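You operate a simulated robot arm through the tools that you are given. There is no shell and no other tool.

The job below is to be done with a simulated robot arm. You get a single attempt, and the scene is never put back.

JOB
Cool the glaze in the FIG and NUT pots on the cold plate.
Fine: one run, skins whole; first the oat pot goes back to its gap on the warm pot rack; FIG takes the seat that it left, NUT the third seat of that 3% row; push the chill key once. Set down upright: oat pot, what you pick out.
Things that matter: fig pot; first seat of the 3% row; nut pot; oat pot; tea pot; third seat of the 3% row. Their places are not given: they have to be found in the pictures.

It is judged by the outcome, as a careful person would: the job done as asked, and still so three seconds after it is handed in. It fails if anything else is knocked over, pushed out of place, dropped, spilled or broken.

ROBOT AND FRAMES
A 6-joint arm with a two-finger gripper, fixed in place. Base frame: the origin is on the floor under the middle of its stand, x ahead of it, y to its left, z up. Lengths are in m, angles in degrees, forces in N, time in s.
It reaches about 1.572 m from its shoulder. Its first joint turns from -166.0 to 166.0 degrees. Payload 2.45 kg.
The tool frame sits at the grasp point between the pads (the TCP): z along the fingers, y along the line on which they close. The tips reach 0.02 m beyond it. The gripper opens to 0.14 m; its body begins 0.168 m behind the TCP.
Orientation is told as [roll, pitch, yaw] about the base's x, y, z axes, in that order, counted from this pose: with the fingers straight down and closing along the base's y, the tool's x points along the base's -x, its y along +y and its z along -z.

CONTROLS
- The arm moves only by the tool servo_tool. Its argument "deltas" is a list of rows, each an object (a shift or turn left out is 0, a gripper value left out holds the last) with "translation": the shift along the tool's x, y, z in units of 50 mm (1.0 is 50 mm), a list of three; "rot": the turn, a rotation vector about the tool's x, y, z in units of 8 degrees (1.0 is 8 degrees), a list of three; "gripper": the gripper command, from -1 (shut) to 1 (fully open), values between in proportion. In form: [{"translation": [dx, dy, dz], "rot": [wx, wy, wz], "gripper": gripper}, ...]. A call has 1 to 20 rows; each row shifts and turns the commanded pose from where the row before left it, along the tool's axes as they then stand. A call with a number of a shift or a turn outside -1 to 1 is refused whole. A row lasts 0.2 s, in which the tool goes at most 0.05 m and 8.6 degrees; a call with a longer step from one row to the next is refused whole, and so is a gripper value outside its range. Where a pose cannot be reached the arm comes as near as it can. A force on the tool above 40 N (or 10 N above the force at the start of the call, whichever is more), or a blocked arm, ends the call early, and 0.2 s more pass. The fingers move at their own pace (about 0.045 m/s each) and stop on an object; they squeeze with about 41 N. The grip force told is the motor's: it shows also when the fingers shut on nothing. Time passes only in rows, and 0.2 s behind the last, so rows that do not move let the fingers close. The reply holds the time, the measured pose of the TCP, the force on the tool along the base axes, the opening and the grip force, in the units named above and with some noise, with the torque about the TCP (base axes, N m) and any sound that the robot's microphone picked up.
- Cameras (640 x 400 px; columns grow to the right, rows downward): "scene" is fixed at [0.2203, 0.5006, 1.6167]; the picture's right is [-0.69, -0.72, 0.00], its down [-0.40, 0.38, -0.83] and it looks along [0.60, -0.58, -0.55] (base axes); focal length 357 px, centre (320, 200). "wrist" rides on the gripper at [0.078, 0.011, -0.209] in the tool frame; the picture's right is [-0.14, 0.99, 0.00], its down [-0.92, -0.13, -0.37] and it looks along [-0.36, -0.05, 0.93] (tool axes); focal length 280 px, centre (320, 200).
- camera(camera): a new picture of that camera. The clock stands still meanwhile.
- measure_at(camera, pixels): there is no depth. For up to 12 entries [column, row, z] of the newest picture of that camera ("zoom" is the newest enlarged one), the place [x, y] in the base frame at which the ray of that pixel passes the height z, good to about 0.002 m. The clock stands still meanwhile.
- enlarge(camera, box): a new picture of the part [left, top, right, bottom] of that camera's present view, enlarged. The clock stands still meanwhile.
- finish_job(): hands the job in; it is judged then, once.

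Open the gripper and draw the arm clear of the work before you hand the job in, unless the task says otherwise.

The tools are called after "Emit:" by a JSON object that holds its "method" and its "body". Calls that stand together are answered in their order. servo_tool: Moves the arm, as the interface text tells. Its arguments: {"type":"object","properties":{"deltas":{"type":"array","items":{"type":"object","properties":{"translation":{"type":"array","items":{"type":"number"}},"rot":{"type":"array","items":{"type":"number"}},"gripper":{"type":"number"}}}}},"required":["deltas"]} The other tools are called the same way: camera (camera) takes a picture; measure_at (camera, pixels) gives the place at which the rays of pixels pass given heights; enlarge (camera, box) takes an enlarged picture of a part of a camera's view; finish_job () hands the job in.

At the start:

```text
time: 0.0
position: [0.7542, -0.4476, 1.1465]
orientation: [0.0, 0.0, 0.0]
wrist_force: [-0.1, -0.4, 0.2]
moment: [-0.03, -0.02, 0.02]
finger_gap: 0.1401
gripper_force: 0.0
```

scene: 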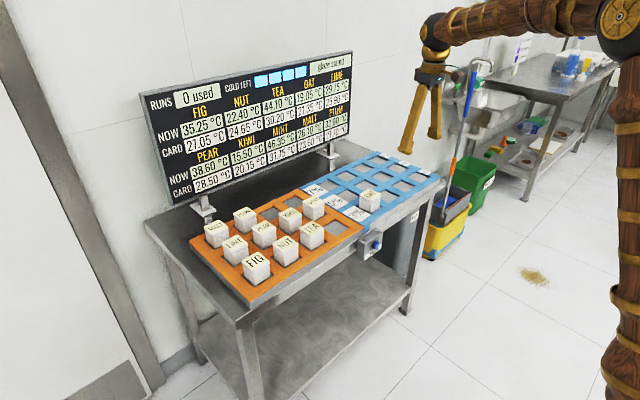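
wrist: 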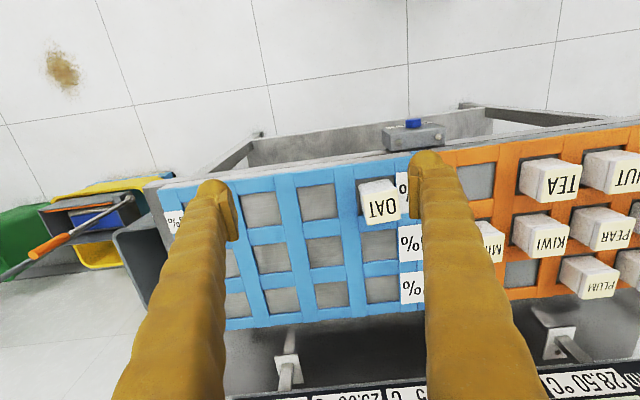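

The scene picture shows a blue cold plate with the OAT pot around (369,200) and an orange warm rack with the other pots. I'll enlarge both the board and the racks to read labels.

Emit:
{"method": "enlarge", "body": {"camera": "scene", "box": [140, 50, 360, 210]}}

Emit:
{"method": "enlarge", "body": {"camera": "scene", "box": [190, 140, 450, 310]}}

Emit:
{"method": "enlarge", "body": {"camera": "wrist", "box": [120, 100, 640, 400]}}

```text
2.50 times, centred on (250, 130) of scene
```

zoom: 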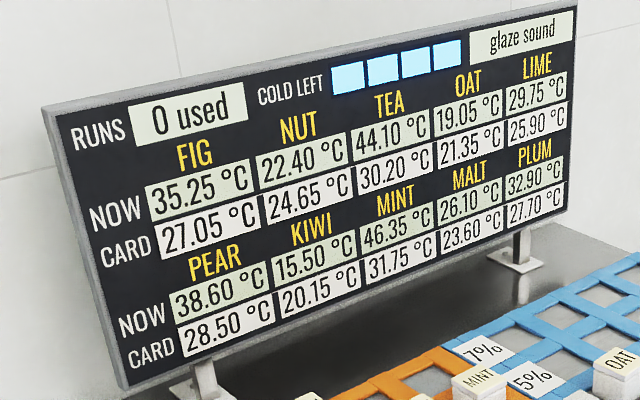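

```text
2.35 times, centred on (320, 225) of scene
```

zoom: 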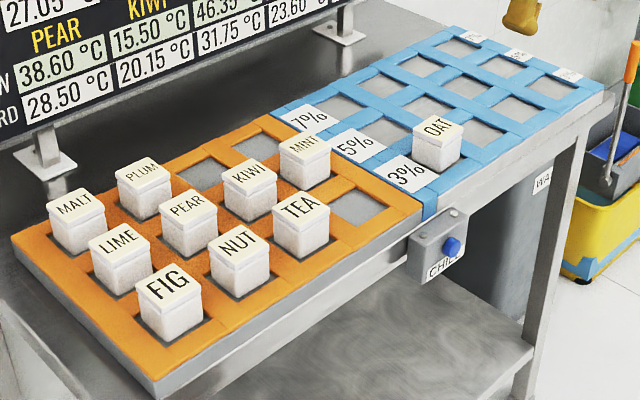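

```text
1.23 times, centred on (380, 250) of wrist
```

zoom: 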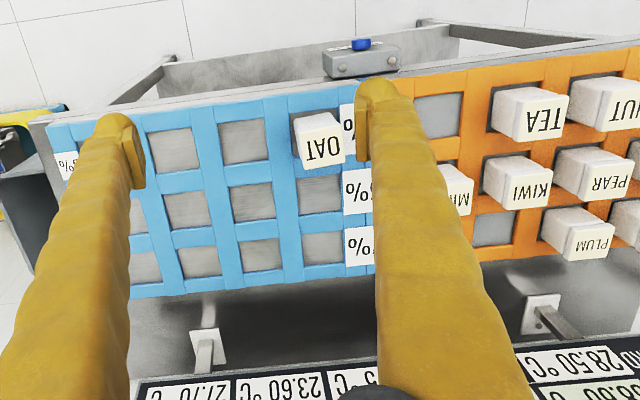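

The rack runs FIG, NUT, TEA, gap in the front row, and OAT sits in the first seat of the 3% row. I'll enlarge further on the plate labels, the gaps and the key.

Emit:
{"method": "enlarge", "body": {"camera": "scene", "box": [290, 140, 450, 240]}}

Emit:
{"method": "enlarge", "body": {"camera": "scene", "box": [340, 220, 420, 270]}}

Emit:
{"method": "enlarge", "body": {"camera": "scene", "box": [190, 180, 350, 310]}}

Emit:
{"method": "enlarge", "body": {"camera": "wrist", "box": [340, 100, 500, 200]}}

```text
4.00 times, centred on (370, 190) of scene
```

zoom: 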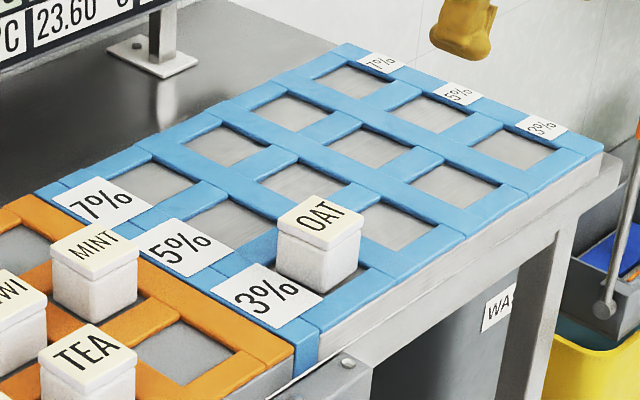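

```text
8.00 times, centred on (380, 245) of scene
```

zoom: 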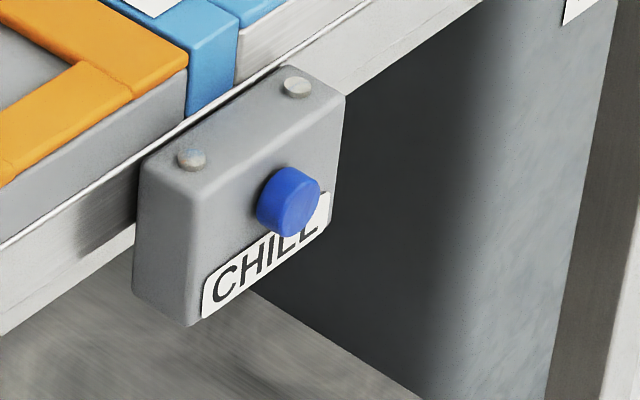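

```text
3.08 times, centred on (270, 245) of scene
```

zoom: 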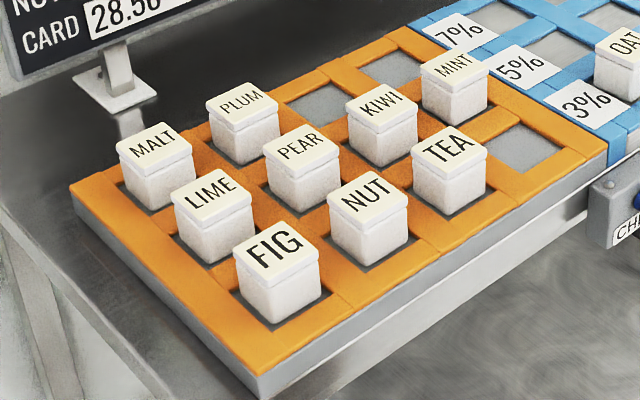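

```text
4.00 times, centred on (420, 150) of wrist
```

zoom: 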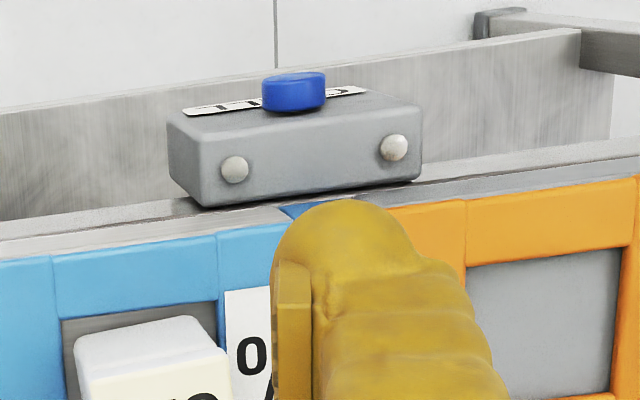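

I'll triangulate heights using OAT's top corners in both cameras. First, tight enlargements of the OAT pot from both views.

Emit:
{"method": "enlarge", "body": {"camera": "scene", "box": [340, 180, 404, 220]}}

Emit:
{"method": "measure_at", "body": {"camera": "zoom", "pixels": [[320, 200, 0.8], [320, 200, 0.9], [0, 0, 0.9], [640, 400, 0.9]]}}

Emit:
{"method": "enlarge", "body": {"camera": "wrist", "box": [344, 170, 424, 220]}}

Emit:
{"method": "measure_at", "body": {"camera": "zoom", "pixels": [[320, 200, 0.8], [320, 200, 0.9], [0, 0, 0.9], [640, 400, 0.9]]}}

```text
10.00 times, centred on (372, 200) of scene
```

zoom: 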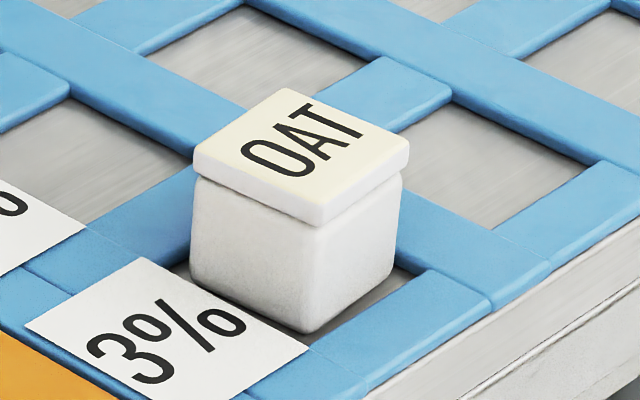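

```text
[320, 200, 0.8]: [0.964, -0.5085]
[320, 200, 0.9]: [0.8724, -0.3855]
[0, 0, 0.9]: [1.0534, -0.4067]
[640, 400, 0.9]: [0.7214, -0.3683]
```

```text
8.00 times, centred on (384, 195) of wrist
```

zoom: 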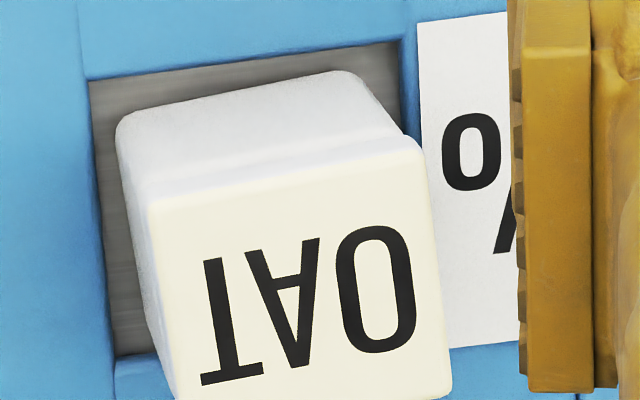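

```text
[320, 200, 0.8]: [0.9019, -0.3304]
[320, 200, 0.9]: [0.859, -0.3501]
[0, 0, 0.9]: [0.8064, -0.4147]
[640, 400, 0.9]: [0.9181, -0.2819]
```

I'll triangulate the lid corners: the wrist view TL/TR/BR of the lid correspond to the scene view right/front/left corners.

Emit:
{"method": "measure_at", "body": {"camera": "scene", "pixels": [[381, 194.5, 0.85], [381, 194.5, 0.95], [371, 200.8, 0.85], [371, 200.8, 0.95], [359.5, 195, 0.85], [359.5, 195, 0.95]]}}

Emit:
{"method": "measure_at", "body": {"camera": "wrist", "pixels": [[362.75, 195, 0.85], [362.75, 195, 0.95], [397.1, 188.75, 0.85], [397.1, 188.75, 0.95], [400.25, 219.4, 0.85], [400.25, 219.4, 0.95]]}}

```text
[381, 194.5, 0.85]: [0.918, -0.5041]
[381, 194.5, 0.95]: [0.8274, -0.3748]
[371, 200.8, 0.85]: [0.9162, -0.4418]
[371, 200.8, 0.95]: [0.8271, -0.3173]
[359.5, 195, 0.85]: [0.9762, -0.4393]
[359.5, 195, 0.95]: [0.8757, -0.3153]
```

```text
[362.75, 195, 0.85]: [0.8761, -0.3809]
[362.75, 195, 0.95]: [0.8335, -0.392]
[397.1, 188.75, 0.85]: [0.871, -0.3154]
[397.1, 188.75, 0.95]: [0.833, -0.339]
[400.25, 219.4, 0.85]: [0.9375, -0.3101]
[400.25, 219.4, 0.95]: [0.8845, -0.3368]
```

OAT's lid is axis-aligned: top z≈0.936, centre ≈(0.865,-0.362), about 0.054 m square. Next I'll look at the gap on the warm rack (beside TEA) in both views.

Emit:
{"method": "enlarge", "body": {"camera": "scene", "box": [284, 204, 364, 254]}}

Emit:
{"method": "enlarge", "body": {"camera": "wrist", "box": [440, 140, 520, 190]}}

Emit:
{"method": "enlarge", "body": {"camera": "wrist", "box": [480, 120, 640, 220]}}

```text
8.00 times, centred on (324, 229) of scene
```

zoom: 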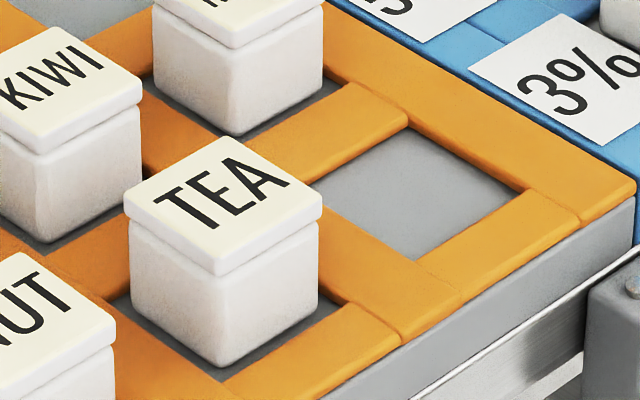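

```text
8.00 times, centred on (480, 165) of wrist
```

zoom: 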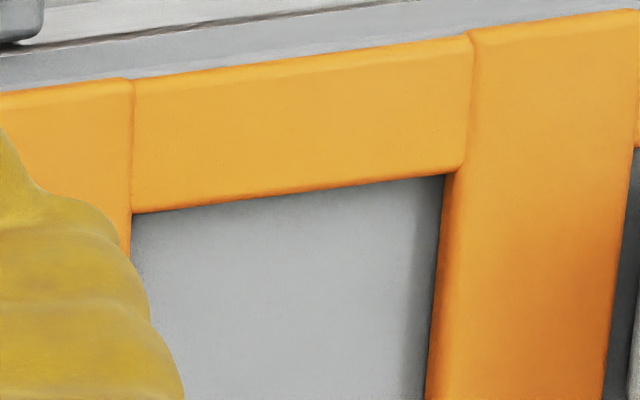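

```text
4.00 times, centred on (560, 170) of wrist
```

zoom: 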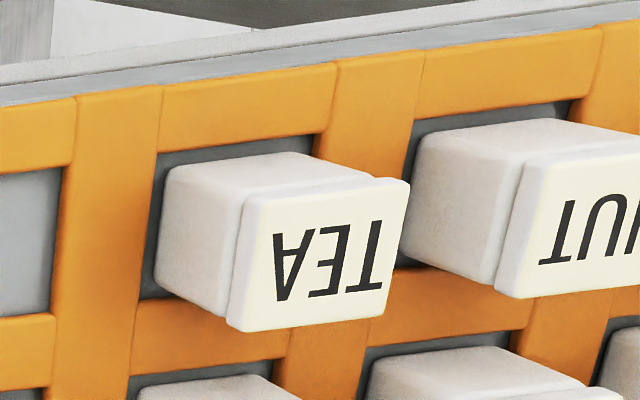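

I'll triangulate the gap's two front inner corners.

Emit:
{"method": "measure_at", "body": {"camera": "scene", "pixels": [[349.6, 227.75, 0.85], [349.6, 227.75, 0.95], [335.9, 236.5, 0.85], [335.9, 236.5, 0.95], [335, 219.6, 0.85], [335, 219.6, 0.95]]}}

Emit:
{"method": "measure_at", "body": {"camera": "wrist", "pixels": [[456.5, 166.6, 0.85], [456.5, 166.6, 0.95], [495.6, 161.9, 0.85], [495.6, 161.9, 0.95]]}}

```text
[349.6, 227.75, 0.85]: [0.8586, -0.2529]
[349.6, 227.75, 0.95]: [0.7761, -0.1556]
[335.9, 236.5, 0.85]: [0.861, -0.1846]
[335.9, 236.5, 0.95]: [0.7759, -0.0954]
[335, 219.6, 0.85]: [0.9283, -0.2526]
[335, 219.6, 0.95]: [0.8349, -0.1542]
```

```text
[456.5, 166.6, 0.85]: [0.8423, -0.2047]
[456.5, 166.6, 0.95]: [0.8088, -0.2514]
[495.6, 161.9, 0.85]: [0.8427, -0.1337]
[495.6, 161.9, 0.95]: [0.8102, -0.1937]
```

The gap's opening is ≈0.066 m square, rack top z≈0.884, centre ≈(0.864,-0.187). Now measuring neighbours' seat edges, pot lids, and plate seats.

Emit:
{"method": "enlarge", "body": {"camera": "scene", "box": [228, 230, 308, 280]}}

Emit:
{"method": "measure_at", "body": {"camera": "zoom", "pixels": [[0, 0, 0.936], [640, 0, 0.936], [0, 400, 0.936], [640, 400, 0.936]]}}

Emit:
{"method": "enlarge", "body": {"camera": "scene", "box": [380, 165, 444, 205]}}

Emit:
{"method": "enlarge", "body": {"camera": "wrist", "box": [180, 150, 340, 250]}}

Emit:
{"method": "enlarge", "body": {"camera": "wrist", "box": [380, 140, 460, 190]}}

```text
8.00 times, centred on (268, 255) of scene
```

zoom: 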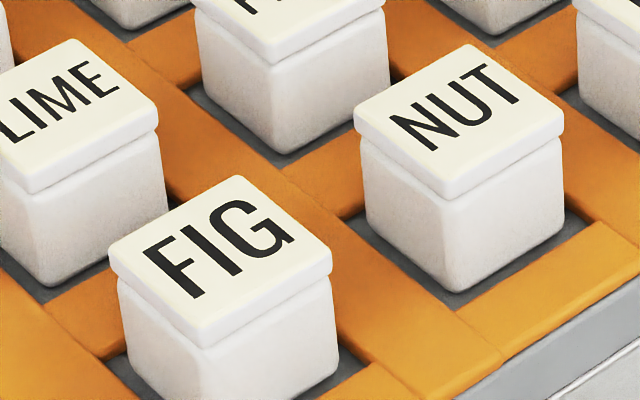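

```text
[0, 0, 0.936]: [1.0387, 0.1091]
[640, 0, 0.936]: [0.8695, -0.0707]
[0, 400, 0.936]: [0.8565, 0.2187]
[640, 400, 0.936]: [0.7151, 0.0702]
```

```text
10.00 times, centred on (412, 185) of scene
```

zoom: 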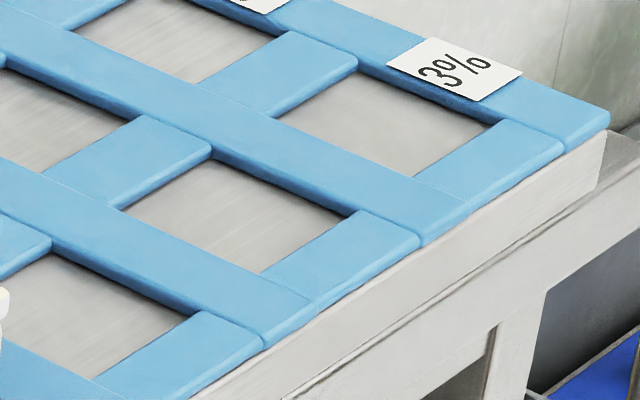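

```text
4.00 times, centred on (260, 200) of wrist
```

zoom: 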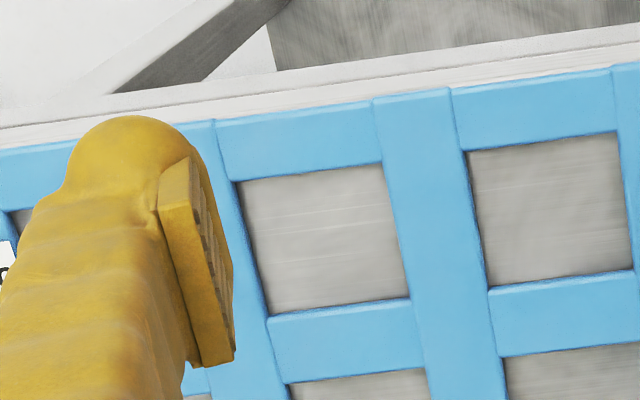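

```text
8.00 times, centred on (420, 165) of wrist
```

zoom: 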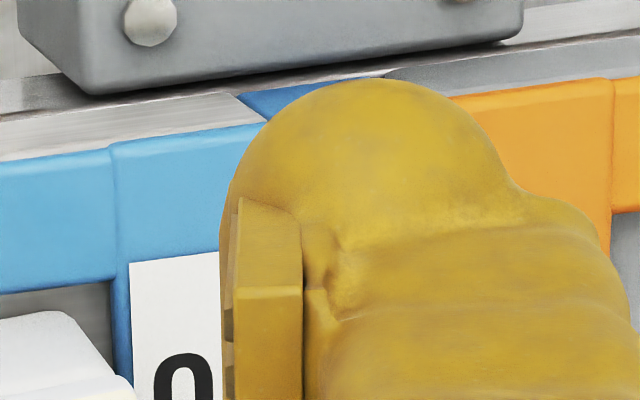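

I'll measure lid corners of FIG, NUT, TEA at z=0.936 and third seat corners of the plate.

Emit:
{"method": "measure_at", "body": {"camera": "scene", "pixels": [[241.5, 261, 0.936], [257.6, 251.9, 0.936], [269.6, 261.5, 0.936], [253.6, 273.1, 0.936], [272.4, 244.75, 0.936], [286.75, 235.6, 0.936], [298.6, 244.4, 0.936], [284.25, 254.4, 0.936], [299.4, 229, 0.936], [312.1, 221.1, 0.936], [324.25, 229.6, 0.936], [310.9, 238.1, 0.936]]}}

Emit:
{"method": "measure_at", "body": {"camera": "scene", "pixels": [[401.1, 180.2, 0.884], [415.1, 186.5, 0.884], [406.2, 192.3, 0.884], [416, 171, 0.884], [429.8, 177.3, 0.884], [421, 182.5, 0.884], [398.8, 196.5, 0.884], [381, 194.5, 0.936], [371, 200.8, 0.936], [359.5, 195, 0.936], [369.7, 188.8, 0.936]]}}

Emit:
{"method": "measure_at", "body": {"camera": "wrist", "pixels": [[239.75, 195.5, 0.884], [275.25, 190.7, 0.884], [246.75, 229, 0.884], [282.4, 224.7, 0.884], [297, 187.7, 0.884], [334.2, 183, 0.884], [302, 221.7, 0.884], [338.5, 217.5, 0.884], [355.25, 180.4, 0.884], [394.1, 175, 0.884]]}}

```text
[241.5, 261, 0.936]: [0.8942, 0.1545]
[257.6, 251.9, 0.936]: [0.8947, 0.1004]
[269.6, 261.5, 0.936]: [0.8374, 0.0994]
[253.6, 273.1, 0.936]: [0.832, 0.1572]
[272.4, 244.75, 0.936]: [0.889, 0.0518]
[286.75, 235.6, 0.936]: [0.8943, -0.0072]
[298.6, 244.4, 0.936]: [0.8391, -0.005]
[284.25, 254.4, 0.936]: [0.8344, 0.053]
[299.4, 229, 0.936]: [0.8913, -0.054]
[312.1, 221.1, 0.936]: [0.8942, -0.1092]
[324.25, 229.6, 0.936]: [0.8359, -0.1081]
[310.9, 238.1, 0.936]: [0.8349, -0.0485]
```

```text
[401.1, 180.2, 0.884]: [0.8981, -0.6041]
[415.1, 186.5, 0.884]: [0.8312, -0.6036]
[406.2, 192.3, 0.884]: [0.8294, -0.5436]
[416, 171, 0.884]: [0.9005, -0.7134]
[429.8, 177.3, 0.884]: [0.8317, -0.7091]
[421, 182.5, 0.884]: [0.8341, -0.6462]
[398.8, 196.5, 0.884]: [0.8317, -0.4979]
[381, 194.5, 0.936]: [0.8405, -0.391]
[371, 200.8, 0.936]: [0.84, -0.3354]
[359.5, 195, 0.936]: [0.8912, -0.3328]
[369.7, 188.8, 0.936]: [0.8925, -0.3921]
```

```text
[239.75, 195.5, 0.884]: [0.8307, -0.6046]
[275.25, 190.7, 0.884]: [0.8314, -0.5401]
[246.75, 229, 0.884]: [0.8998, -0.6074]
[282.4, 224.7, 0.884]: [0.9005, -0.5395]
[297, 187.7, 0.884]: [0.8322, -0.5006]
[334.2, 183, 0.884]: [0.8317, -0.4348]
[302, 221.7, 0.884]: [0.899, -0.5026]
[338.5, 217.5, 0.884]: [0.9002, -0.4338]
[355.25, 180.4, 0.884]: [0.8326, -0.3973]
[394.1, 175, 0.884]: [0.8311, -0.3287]
```

Seats are on a 0.105 m pitch at x≈0.865: plate seats y≈-0.363, -0.468, -0.573; rack seats gap -0.187, TEA -0.082, NUT 0.023, FIG 0.128. I move above OAT with the gripper narrowed to about 0.085 m, then check with the cameras.

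Emit:
{"method": "servo_tool", "body": {"deltas": [{"translation": [-0.75, 0.57, 0], "gripper": 0.2}, {"translation": [-0.75, 0.57, 0.3]}, {"translation": [-0.727, 0.552, 0.5]}, {"translation": [0, 0, 0.5]}, {"translation": [0, 0, 0]}, {"translation": [0, 0, 0]}]}}

Emit:
{"method": "camera", "body": {"camera": "wrist"}}

Emit:
{"method": "camera", "body": {"camera": "scene"}}

```text
refused: row 3 steps farther than a row can; nothing moved
```

```text
taken
```

wrist: 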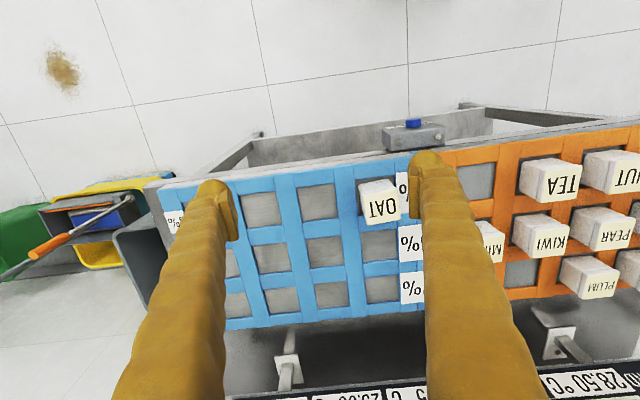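

```text
taken
```

scene: 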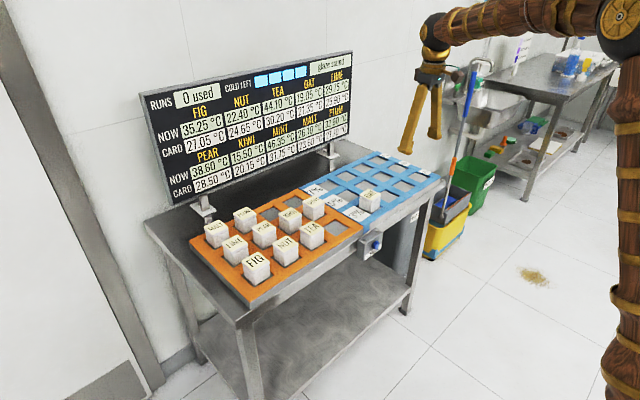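

The call was refused because one row exceeded the 0.05 m limit; nothing moved. I repeat it with shorter steps.

Emit:
{"method": "servo_tool", "body": {"deltas": [{"translation": [-0.56, 0.42, 0], "gripper": 0.2}, {"translation": [-0.56, 0.42, 0]}, {"translation": [-0.56, 0.42, 0]}, {"translation": [-0.547, 0.432, 0]}, {"translation": [0, 0, 0.5]}, {"translation": [0, 0, 0.5]}, {"translation": [0, 0, 0.5]}, {"translation": [0, 0, 0]}, {"translation": [0, 0, 0]}]}}

Emit:
{"method": "camera", "body": {"camera": "wrist"}}

Emit:
{"method": "camera", "body": {"camera": "scene"}}

```text
time: 2.0
position: [0.8639, -0.3619, 1.0694]
orientation: [0.1, 0.0, -0.1]
wrist_force: [0.6, 0.2, -0.7]
moment: [-0.01, 0.0, 0.03]
finger_gap: 0.084
gripper_force: 0.1
```

```text
taken
```

wrist: 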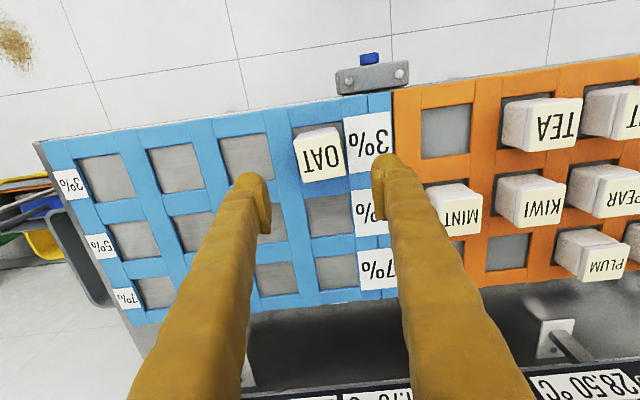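

```text
taken
```

scene: 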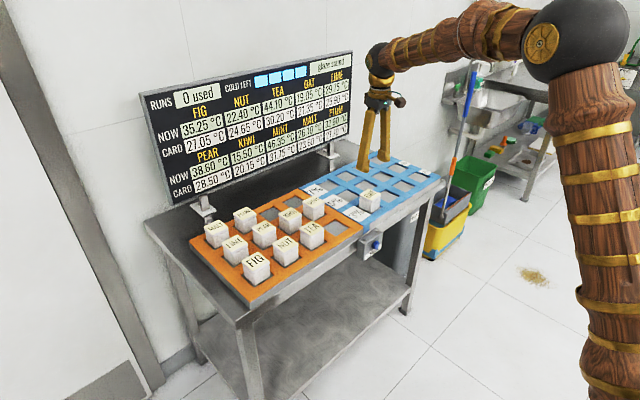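

TCP is over OAT; the lid is at ≈(320,155) in the wrist picture, as expected for alignment. I enlarge to measure the lid's centre precisely.

Emit:
{"method": "enlarge", "body": {"camera": "wrist", "box": [272, 115, 368, 190]}}

Emit:
{"method": "enlarge", "body": {"camera": "scene", "box": [330, 80, 430, 220]}}

```text
5.33 times, centred on (320, 152) of wrist
```

zoom: 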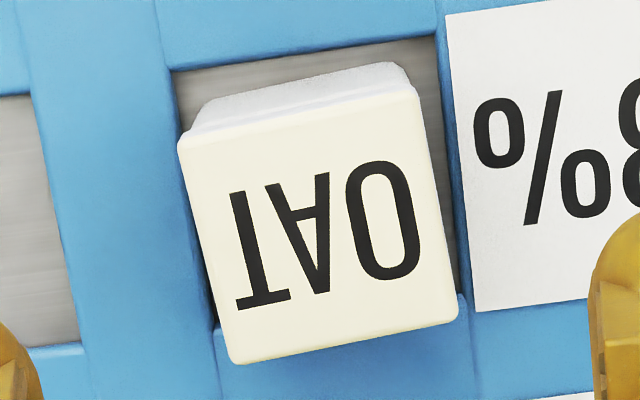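

```text
2.86 times, centred on (380, 150) of scene
```

zoom: 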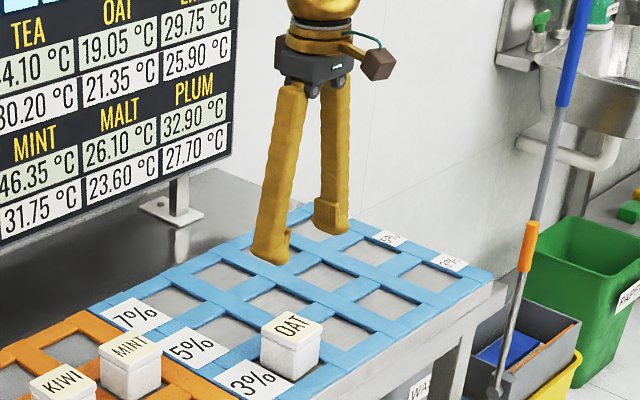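

Measuring the OAT lid corners from the wrist picture at z=0.936.

Emit:
{"method": "measure_at", "body": {"camera": "wrist", "pixels": [[293.4, 140.4, 0.936], [337.8, 131.75, 0.936], [345.9, 173.6, 0.936], [304.1, 182.4, 0.936], [292.4, 125.6, 0.884], [341.5, 118.6, 0.884], [347.5, 169, 0.884]]}}

```text
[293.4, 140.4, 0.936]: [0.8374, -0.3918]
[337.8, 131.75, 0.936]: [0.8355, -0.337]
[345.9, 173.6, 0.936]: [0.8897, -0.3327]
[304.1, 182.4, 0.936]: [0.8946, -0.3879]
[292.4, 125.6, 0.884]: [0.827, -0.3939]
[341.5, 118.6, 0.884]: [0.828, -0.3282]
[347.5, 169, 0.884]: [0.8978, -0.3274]
```

The lid centre is ≈(0.8643,-0.3624) and its edges are turned about +4° from the rack. I turn the gripper to match and descend partway, then look again.

Emit:
{"method": "servo_tool", "body": {"deltas": [{"translation": [0, 0, 0.3], "rot": [0, 0, -0.22]}, {"translation": [0, 0, 0.4], "rot": [0, 0, -0.22]}, {"translation": [0, 0, 0.4]}, {"translation": [0, 0, 0.4]}, {"translation": [0, 0, 0.3]}, {"translation": [0, 0, 0.2]}, {"translation": [0, 0, 0]}]}}

Emit:
{"method": "camera", "body": {"camera": "wrist"}}

Emit:
{"method": "enlarge", "body": {"camera": "scene", "box": [320, 140, 430, 240]}}

```text
time: 3.6
position: [0.8631, -0.3635, 0.9704]
orientation: [0.0, 0.1, 3.5]
wrist_force: [-0.5, 0.1, -0.6]
moment: [-0.02, -0.03, -0.01]
finger_gap: 0.084
gripper_force: 0.2
```

```text
taken
```

wrist: 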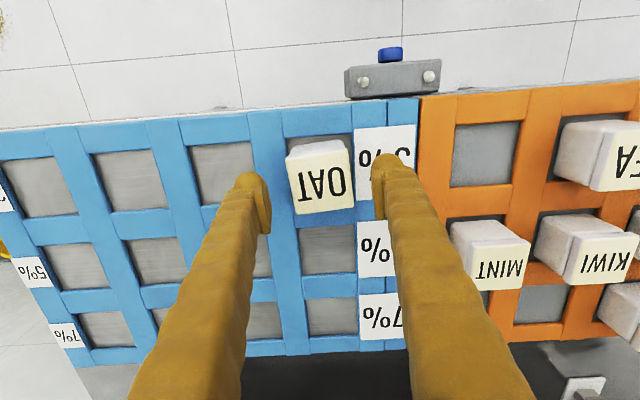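

```text
4.00 times, centred on (375, 190) of scene
```

zoom: 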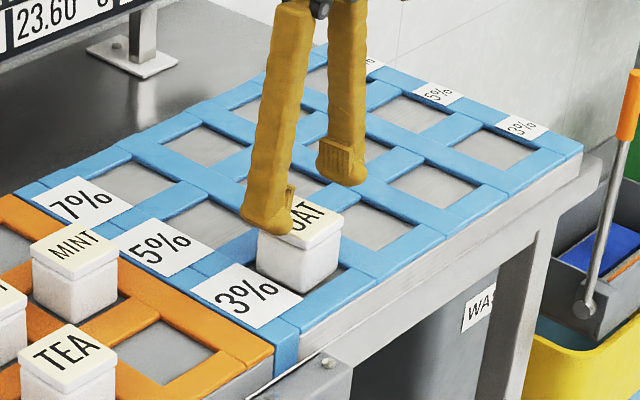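

OAT sits centred between the fingers (lid columns 287–353, finger faces ≈268 and ≈375). I descend to about z=0.911, keeping the tips above the plate ribs, then close.

Emit:
{"method": "servo_tool", "body": {"deltas": [{"translation": [-0.02, 0.02, 0.4]}, {"translation": [0, 0, 0.4]}, {"translation": [0, 0, 0.25]}, {"translation": [0, 0, 0.13]}, {"translation": [0, 0, 0]}]}}

Emit:
{"method": "camera", "body": {"camera": "wrist"}}

Emit:
{"method": "enlarge", "body": {"camera": "scene", "box": [320, 140, 430, 240]}}

```text
time: 4.8
position: [0.866, -0.3623, 0.9119]
orientation: [0.0, -0.1, 3.5]
wrist_force: [-0.2, 1.1, -0.7]
moment: [0.01, 0.0, -0.01]
finger_gap: 0.084
gripper_force: 0.0
```

```text
taken
```

wrist: 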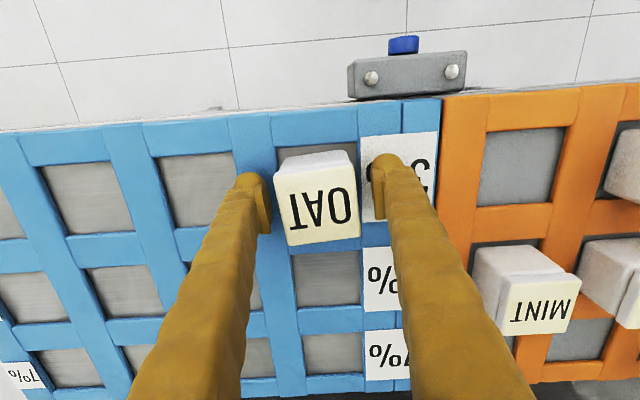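

```text
4.00 times, centred on (375, 190) of scene
```

zoom: 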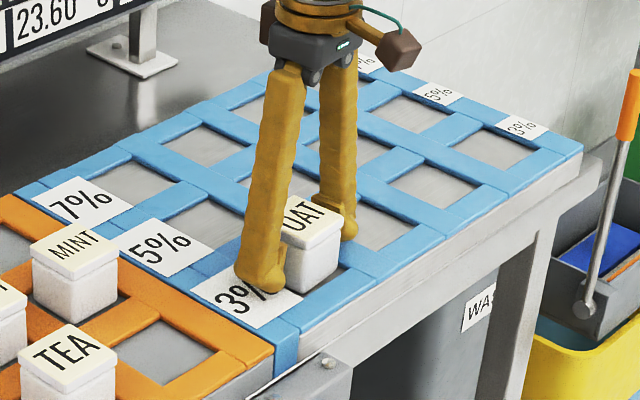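

The fingers straddle OAT evenly with tips clear of the plate. I close gently with a partial command and read the grip force.

Emit:
{"method": "servo_tool", "body": {"deltas": [{"translation": [0, 0, 0], "gripper": -0.4}, {"translation": [0, 0, 0]}, {"translation": [0, 0, 0]}, {"translation": [0, 0, 0]}, {"translation": [0, 0, 0]}]}}

```text
time: 6.0
position: [0.866, -0.362, 0.9121]
orientation: [-0.1, 0.0, 3.5]
wrist_force: [-0.1, -0.3, -0.1]
moment: [0.0, 0.0, 0.06]
finger_gap: 0.0576
gripper_force: 41.3
```

Grip is firm at 0.0576 m, 41 N. I lift slowly.

Emit:
{"method": "servo_tool", "body": {"deltas": [{"translation": [0, 0, -0.1]}, {"translation": [0, 0, -0.2]}, {"translation": [0, 0, -0.3]}, {"translation": [0, 0, -0.4]}, {"translation": [0, 0, -0.5]}, {"translation": [0, 0, -0.4]}, {"translation": [0, 0, -0.2]}, {"translation": [0, 0, 0]}]}}

Emit:
{"method": "camera", "body": {"camera": "wrist"}}

Emit:
{"method": "camera", "body": {"camera": "scene"}}

```text
time: 7.8
position: [0.8647, -0.3618, 1.0169]
orientation: [0.1, 0.1, 3.5]
wrist_force: [-0.4, -0.1, -3.3]
moment: [0.04, 0.01, -0.01]
finger_gap: 0.0573
gripper_force: 41.0
```

```text
taken
```

wrist: 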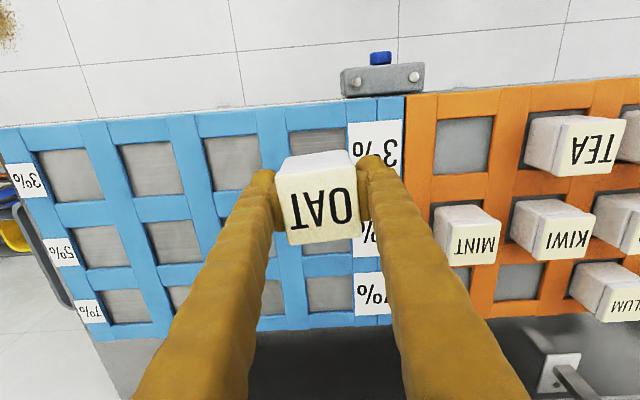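

```text
taken
```

scene: 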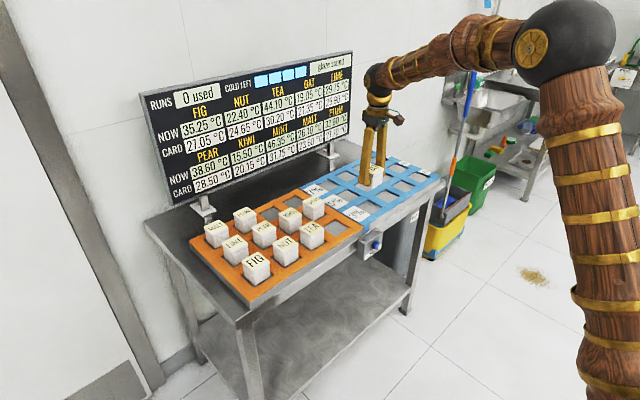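

OAT is lifted and held upright (about 3 N). I measure the held lid and the target gap in the wrist view.

Emit:
{"method": "enlarge", "body": {"camera": "wrist", "box": [420, 100, 516, 160]}}

Emit:
{"method": "enlarge", "body": {"camera": "wrist", "box": [416, 110, 512, 190]}}

Emit:
{"method": "enlarge", "body": {"camera": "wrist", "box": [264, 140, 376, 250]}}

```text
6.67 times, centred on (468, 130) of wrist
```

zoom: 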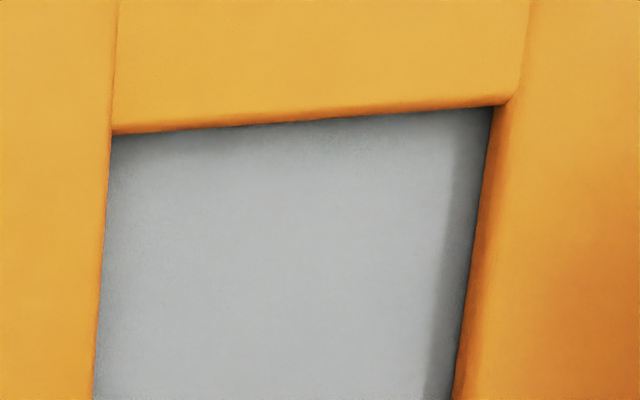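

```text
5.00 times, centred on (464, 150) of wrist
```

zoom: 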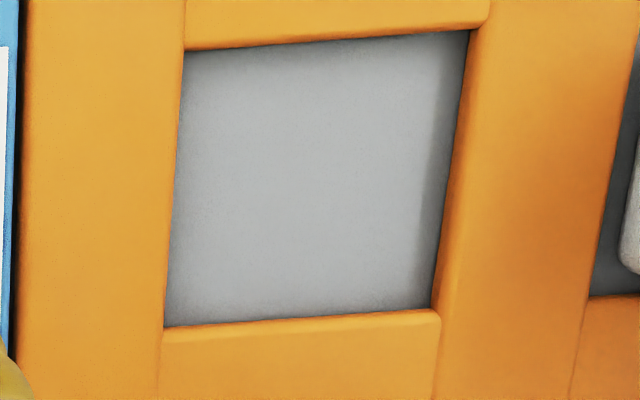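

```text
3.64 times, centred on (320, 195) of wrist
```

zoom: 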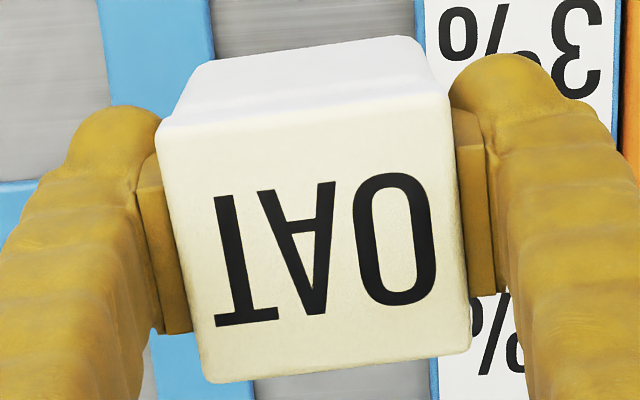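

Measuring the gap corners at rack-top height and held lid corners at z≈1.041.

Emit:
{"method": "measure_at", "body": {"camera": "wrist", "pixels": [[436.6, 120.4, 0.884], [493.6, 116.4, 0.884], [497.6, 115, 0.884], [433, 175.2, 0.884], [486.4, 171.4, 0.884], [493.6, 116.4, 0.874], [486.4, 171.4, 0.874], [275.2, 174.4, 1.041], [354.9, 165.6, 1.041], [361.2, 235.4, 1.041], [288.4, 245, 1.041]]}}

```text
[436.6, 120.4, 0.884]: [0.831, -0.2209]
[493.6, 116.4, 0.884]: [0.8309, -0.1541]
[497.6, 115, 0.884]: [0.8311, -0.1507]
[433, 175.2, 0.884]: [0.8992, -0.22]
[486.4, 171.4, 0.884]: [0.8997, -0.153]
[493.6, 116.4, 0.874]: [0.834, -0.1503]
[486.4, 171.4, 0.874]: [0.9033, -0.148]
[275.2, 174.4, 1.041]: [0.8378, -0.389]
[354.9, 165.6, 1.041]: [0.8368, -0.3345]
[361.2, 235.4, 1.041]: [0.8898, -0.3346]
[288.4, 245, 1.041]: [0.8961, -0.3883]
```

Target centre is (0.8652,-0.187) and the pot is centred on the TCP. I turn back to 0° yaw and carry OAT +0.175 m in y at this height.

Emit:
{"method": "servo_tool", "body": {"deltas": [{"translation": [0, 0, 0], "rot": [0, 0, 0.22]}, {"translation": [0, 0, 0], "rot": [0, 0, 0.22]}, {"translation": [0, 0.25, 0]}, {"translation": [0, 0.45, 0]}, {"translation": [0, 0.55, 0]}, {"translation": [0, 0.55, 0]}, {"translation": [0, 0.55, 0]}, {"translation": [0, 0.5, 0]}, {"translation": [0, 0.4, 0]}, {"translation": [0, 0.246, 0]}, {"translation": [0, 0, 0]}, {"translation": [0, 0, 0]}]}}

Emit:
{"method": "camera", "body": {"camera": "wrist"}}

Emit:
{"method": "enlarge", "body": {"camera": "scene", "box": [270, 140, 400, 260]}}

```text
time: 10.4
position: [0.8656, -0.1855, 1.0172]
orientation: [0.0, 0.0, 0.0]
wrist_force: [-0.2, -0.3, -3.0]
moment: [0.01, -0.02, -0.01]
finger_gap: 0.0575
gripper_force: 41.1
```

```text
taken
```

wrist: 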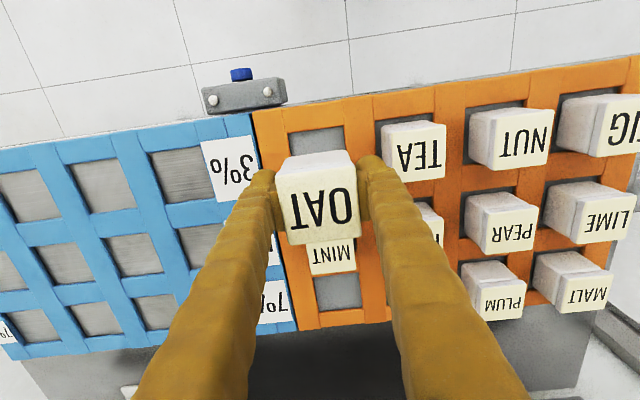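

```text
3.33 times, centred on (335, 200) of scene
```

zoom: 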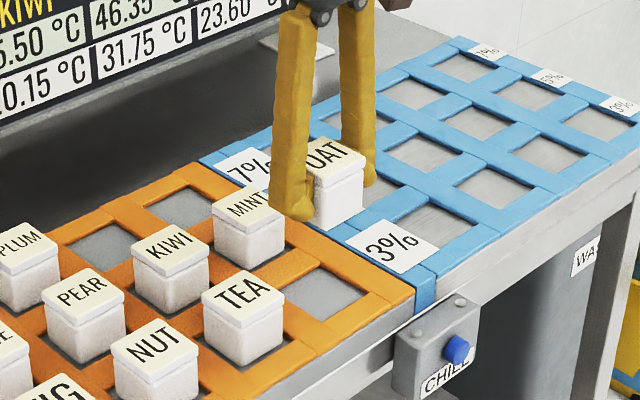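

I verify alignment by measuring the visible gap corners and TEA's lid from this view.

Emit:
{"method": "enlarge", "body": {"camera": "wrist", "box": [264, 100, 392, 180]}}

Emit:
{"method": "servo_tool", "body": {"deltas": [{"translation": [0, 0, 0]}]}}

```text
5.00 times, centred on (328, 140) of wrist
```

zoom: 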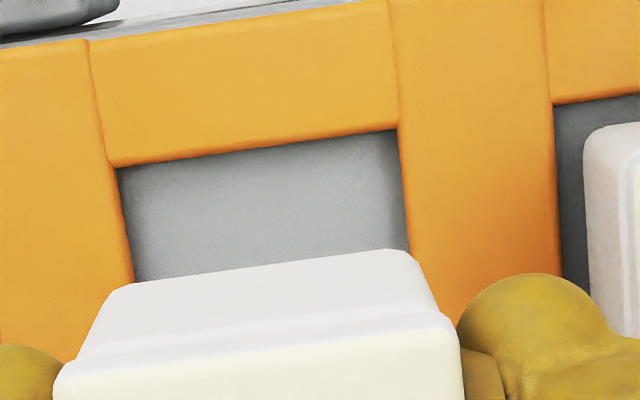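

```text
time: 10.8
position: [0.8654, -0.1862, 1.0181]
orientation: [0.0, 0.1, 0.0]
wrist_force: [-0.5, 0.1, -3.0]
moment: [-0.01, 0.0, -0.01]
finger_gap: 0.0574
gripper_force: 41.4
```

Measuring gap corners at the rack top again.

Emit:
{"method": "measure_at", "body": {"camera": "wrist", "pixels": [[287.6, 133.6, 0.884], [343.4, 126, 0.884], [284.8, 158.5, 0.977], [346.5, 150, 0.977], [378.6, 121, 0.884], [444, 123, 0.936]]}}

```text
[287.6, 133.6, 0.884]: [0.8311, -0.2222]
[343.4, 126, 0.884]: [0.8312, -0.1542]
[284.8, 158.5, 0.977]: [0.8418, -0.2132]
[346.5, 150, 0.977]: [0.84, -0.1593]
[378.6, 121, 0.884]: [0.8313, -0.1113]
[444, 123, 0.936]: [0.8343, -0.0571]
```

Gap centre y≈-0.1875, pot ≈-0.186; I shift -1.3 mm and lower to just above the expected seat contact.

Emit:
{"method": "servo_tool", "body": {"deltas": [{"translation": [0, -0.026, 0.2]}, {"translation": [0, 0, 0.4]}, {"translation": [0, 0, 0.4]}, {"translation": [0, 0, 0.4]}, {"translation": [0, 0, 0.26]}, {"translation": [0, 0, 0.12]}, {"translation": [0, 0, 0]}, {"translation": [0, 0, 0]}]}}

Emit:
{"method": "enlarge", "body": {"camera": "wrist", "box": [264, 100, 392, 180]}}

Emit:
{"method": "enlarge", "body": {"camera": "scene", "box": [280, 170, 370, 260]}}

```text
time: 12.6
position: [0.8651, -0.1878, 0.9301]
orientation: [0.1, 0.0, 0.1]
wrist_force: [0.1, 0.1, -3.2]
moment: [0.0, -0.03, 0.02]
finger_gap: 0.0574
gripper_force: 41.2
```

```text
5.00 times, centred on (328, 140) of wrist
```

zoom: 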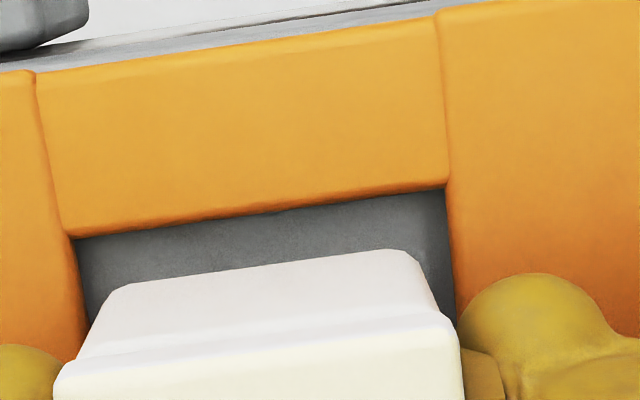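

```text
4.44 times, centred on (325, 215) of scene
```

zoom: 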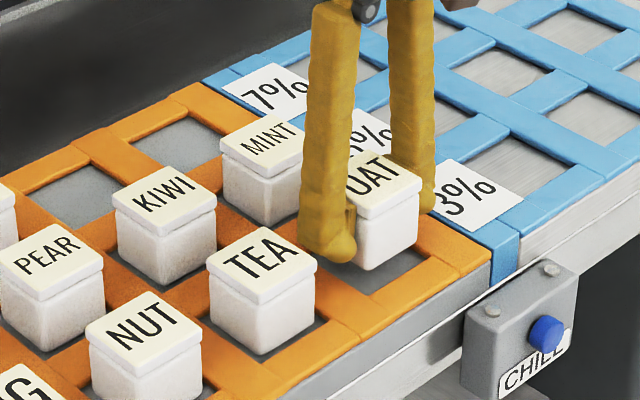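

The pot hangs over the opening centrally. I lower in small steps toward contact.

Emit:
{"method": "servo_tool", "body": {"deltas": [{"translation": [0, 0, 0.08]}, {"translation": [0, 0, 0.08]}, {"translation": [0, 0, 0.08]}, {"translation": [0, 0, 0.06]}, {"translation": [0, 0, 0]}]}}

```text
time: 13.8
position: [0.8643, -0.1891, 0.914]
orientation: [0.1, -0.1, 0.0]
wrist_force: [0.5, -0.1, -3.3]
moment: [-0.01, -0.03, -0.01]
finger_gap: 0.0575
gripper_force: 41.3
```

No contact yet at z≈0.914 (force still -3.3 N). I continue down in 1 mm steps.

Emit:
{"method": "servo_tool", "body": {"deltas": [{"translation": [0, 0, 0.02]}, {"translation": [0, 0, 0.02]}, {"translation": [0, 0, 0]}]}}

```text
time: 14.6
position: [0.865, -0.1881, 0.9136]
orientation: [-0.1, 0.1, 0.0]
wrist_force: [-3.2, -1.9, 4.5]
moment: [0.07, 0.04, -0.01]
finger_gap: 0.0575
gripper_force: 40.6
```

Contact with the seat floor registered (+4.5 N) at the same height it was picked from. I ease up half a millimetre and open to about 0.072 m.

Emit:
{"method": "servo_tool", "body": {"deltas": [{"translation": [0, 0, -0.01]}, {"translation": [0, 0, 0], "gripper": 0.03}, {"translation": [0, 0, 0]}, {"translation": [0, 0, 0]}]}}

Emit:
{"method": "camera", "body": {"camera": "wrist"}}

Emit:
{"method": "enlarge", "body": {"camera": "scene", "box": [280, 170, 370, 260]}}

```text
time: 15.6
position: [0.8658, -0.1884, 0.9124]
orientation: [0.1, 0.0, -0.1]
wrist_force: [-0.5, -0.7, -1.2]
moment: [-0.02, -0.02, 0.01]
finger_gap: 0.072
gripper_force: 0.1
```

```text
taken
```

wrist: 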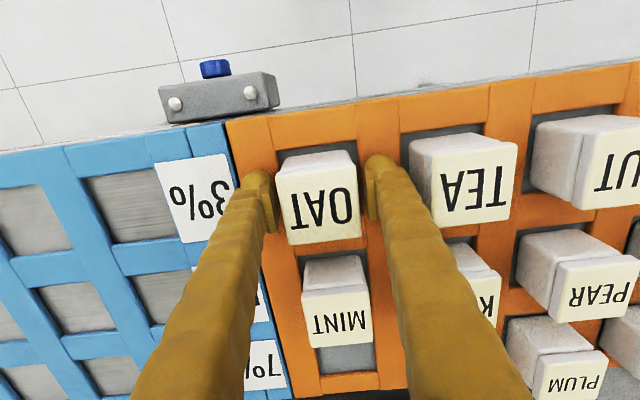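

```text
4.44 times, centred on (325, 215) of scene
```

zoom: 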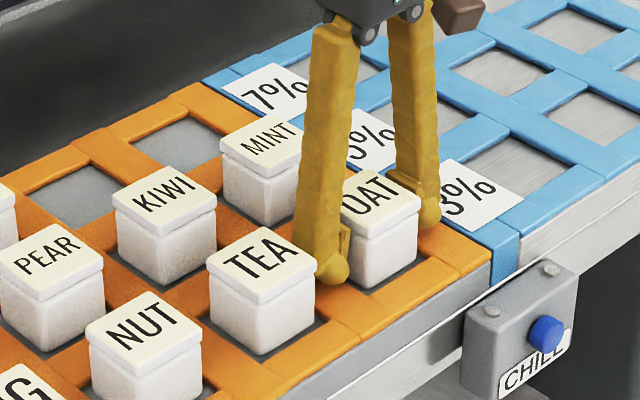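

OAT stands in its gap and is released. I raise straight up and then travel to above FIG (y≈0.128).

Emit:
{"method": "servo_tool", "body": {"deltas": [{"translation": [0, 0, -0.1]}, {"translation": [0, 0, -0.3]}, {"translation": [0, 0, -0.6]}, {"translation": [0, 0, -0.7]}, {"translation": [0, 0, -0.7]}, {"translation": [0, 0, -0.4]}, {"translation": [0, 0.4, 0]}, {"translation": [0, 0.8, 0]}, {"translation": [0, 0.9, 0]}, {"translation": [0, 0.9, 0]}, {"translation": [0, 0.9, 0]}, {"translation": [0, 0.9, 0]}, {"translation": [0, 0.8, 0]}, {"translation": [0, 0.5, 0]}, {"translation": [0, 0.22, 0]}, {"translation": [0, 0, 0], "gripper": 0.15}, {"translation": [0, 0, 0]}]}}

Emit:
{"method": "camera", "body": {"camera": "wrist"}}

Emit:
{"method": "camera", "body": {"camera": "scene"}}

```text
time: 19.2
position: [0.8644, 0.1288, 1.0506]
orientation: [0.0, 0.1, 0.0]
wrist_force: [0.1, 0.1, 0.2]
moment: [-0.01, 0.01, -0.01]
finger_gap: 0.0807
gripper_force: 0.0
```

```text
taken
```

wrist: 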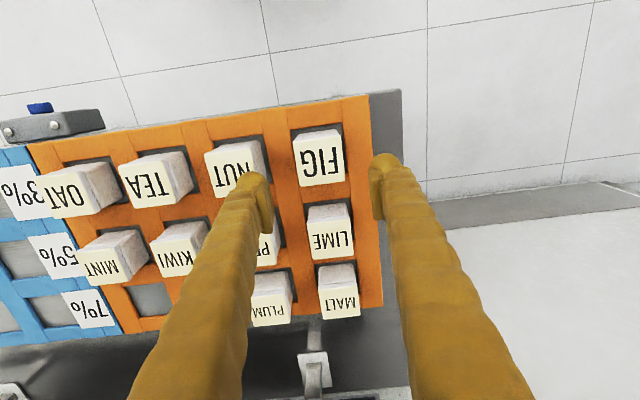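

```text
taken
```

scene: 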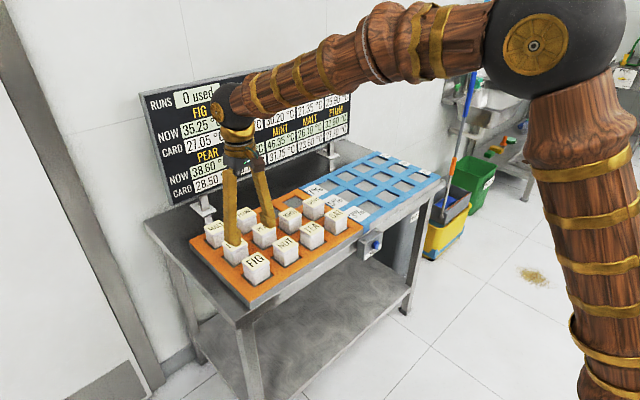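

Now I enlarge FIG from the wrist view to get its centre and turn.

Emit:
{"method": "enlarge", "body": {"camera": "wrist", "box": [264, 105, 392, 205]}}

```text
4.00 times, centred on (328, 155) of wrist
```

zoom: 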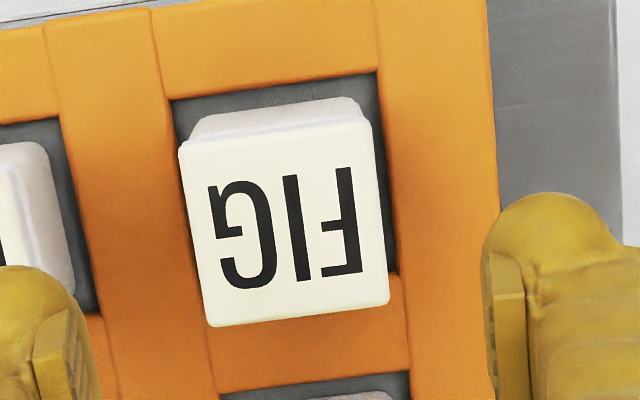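

Measuring FIG lid corners.

Emit:
{"method": "measure_at", "body": {"camera": "zoom", "pixels": [[180, 143, 0.936], [368, 121, 0.936], [389, 302, 0.936], [208, 325, 0.936], [170, 100, 0.884], [377, 73, 0.884]]}}

```text
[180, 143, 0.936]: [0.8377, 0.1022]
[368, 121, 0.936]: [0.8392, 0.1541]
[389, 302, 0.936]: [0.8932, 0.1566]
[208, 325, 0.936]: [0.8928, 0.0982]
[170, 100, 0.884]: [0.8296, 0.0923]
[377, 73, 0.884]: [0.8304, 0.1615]
```

FIG centre ≈(0.8657,0.1278), turn ≈0°. I narrow to 0.074 m so the -y finger clears NUT, correct by 1 mm, and descend partway.

Emit:
{"method": "servo_tool", "body": {"deltas": [{"translation": [-0.014, -0.02, 0], "gripper": 0.06}, {"translation": [0, 0, 0.4]}, {"translation": [0, 0, 0.5]}, {"translation": [0, 0, 0.5]}, {"translation": [0, 0, 0.35]}, {"translation": [0, 0, 0.25]}, {"translation": [0, 0, 0]}]}}

Emit:
{"method": "camera", "body": {"camera": "wrist"}}

Emit:
{"method": "enlarge", "body": {"camera": "scene", "box": [200, 190, 320, 290]}}

```text
time: 20.8
position: [0.8656, 0.1257, 0.9522]
orientation: [0.0, 0.0, -0.1]
wrist_force: [0.6, 0.8, 0.2]
moment: [-0.01, -0.03, 0.02]
finger_gap: 0.0741
gripper_force: 0.2
```

```text
taken
```

wrist: 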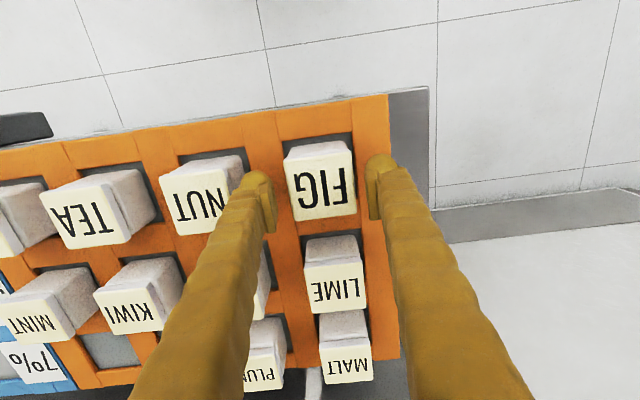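

```text
4.00 times, centred on (260, 240) of scene
```

zoom: 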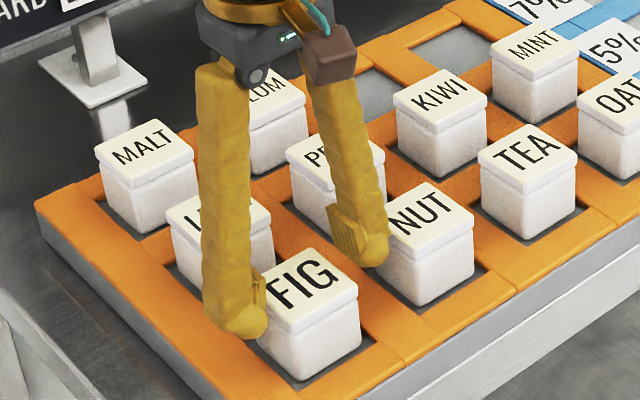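

I check the left finger's clearance to NUT before descending further.

Emit:
{"method": "enlarge", "body": {"camera": "wrist", "box": [200, 130, 296, 260]}}

Emit:
{"method": "enlarge", "body": {"camera": "scene", "box": [255, 225, 311, 275]}}

```text
3.08 times, centred on (248, 195) of wrist
```

zoom: 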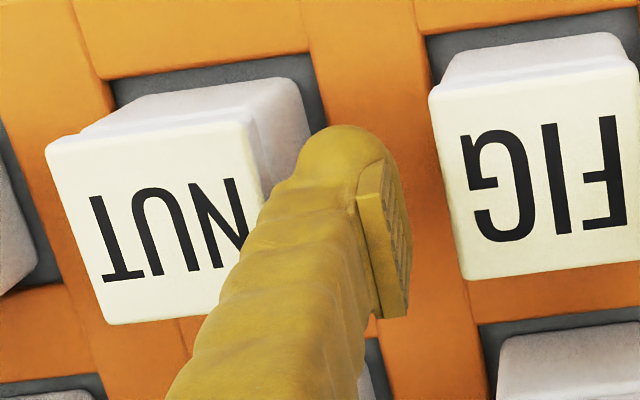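

```text
8.00 times, centred on (283, 250) of scene
```

zoom: 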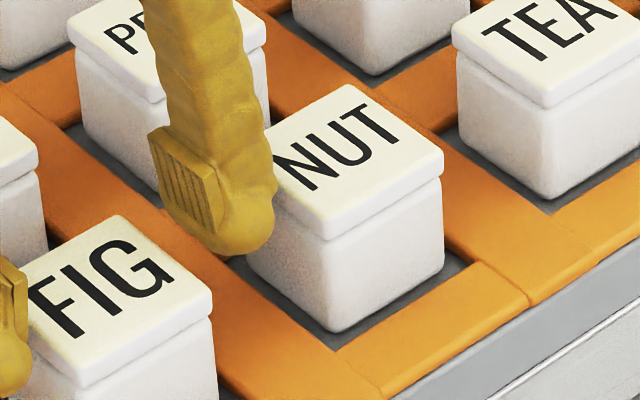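

Measuring the finger's outer silhouette versus NUT's lid edge.

Emit:
{"method": "measure_at", "body": {"camera": "wrist", "pixels": [[236.6, 190, 0.94], [236.6, 190, 0.935], [239, 183, 0.935], [225.3, 175.4, 0.936], [222.1, 169.7, 0.936], [228, 205, 0.95], [228, 205, 0.96]]}}

```text
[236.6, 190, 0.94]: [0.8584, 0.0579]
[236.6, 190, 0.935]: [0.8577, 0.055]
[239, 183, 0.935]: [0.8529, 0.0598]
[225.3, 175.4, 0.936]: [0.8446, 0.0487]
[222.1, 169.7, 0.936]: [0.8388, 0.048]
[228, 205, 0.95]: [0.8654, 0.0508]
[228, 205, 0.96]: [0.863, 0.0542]
```

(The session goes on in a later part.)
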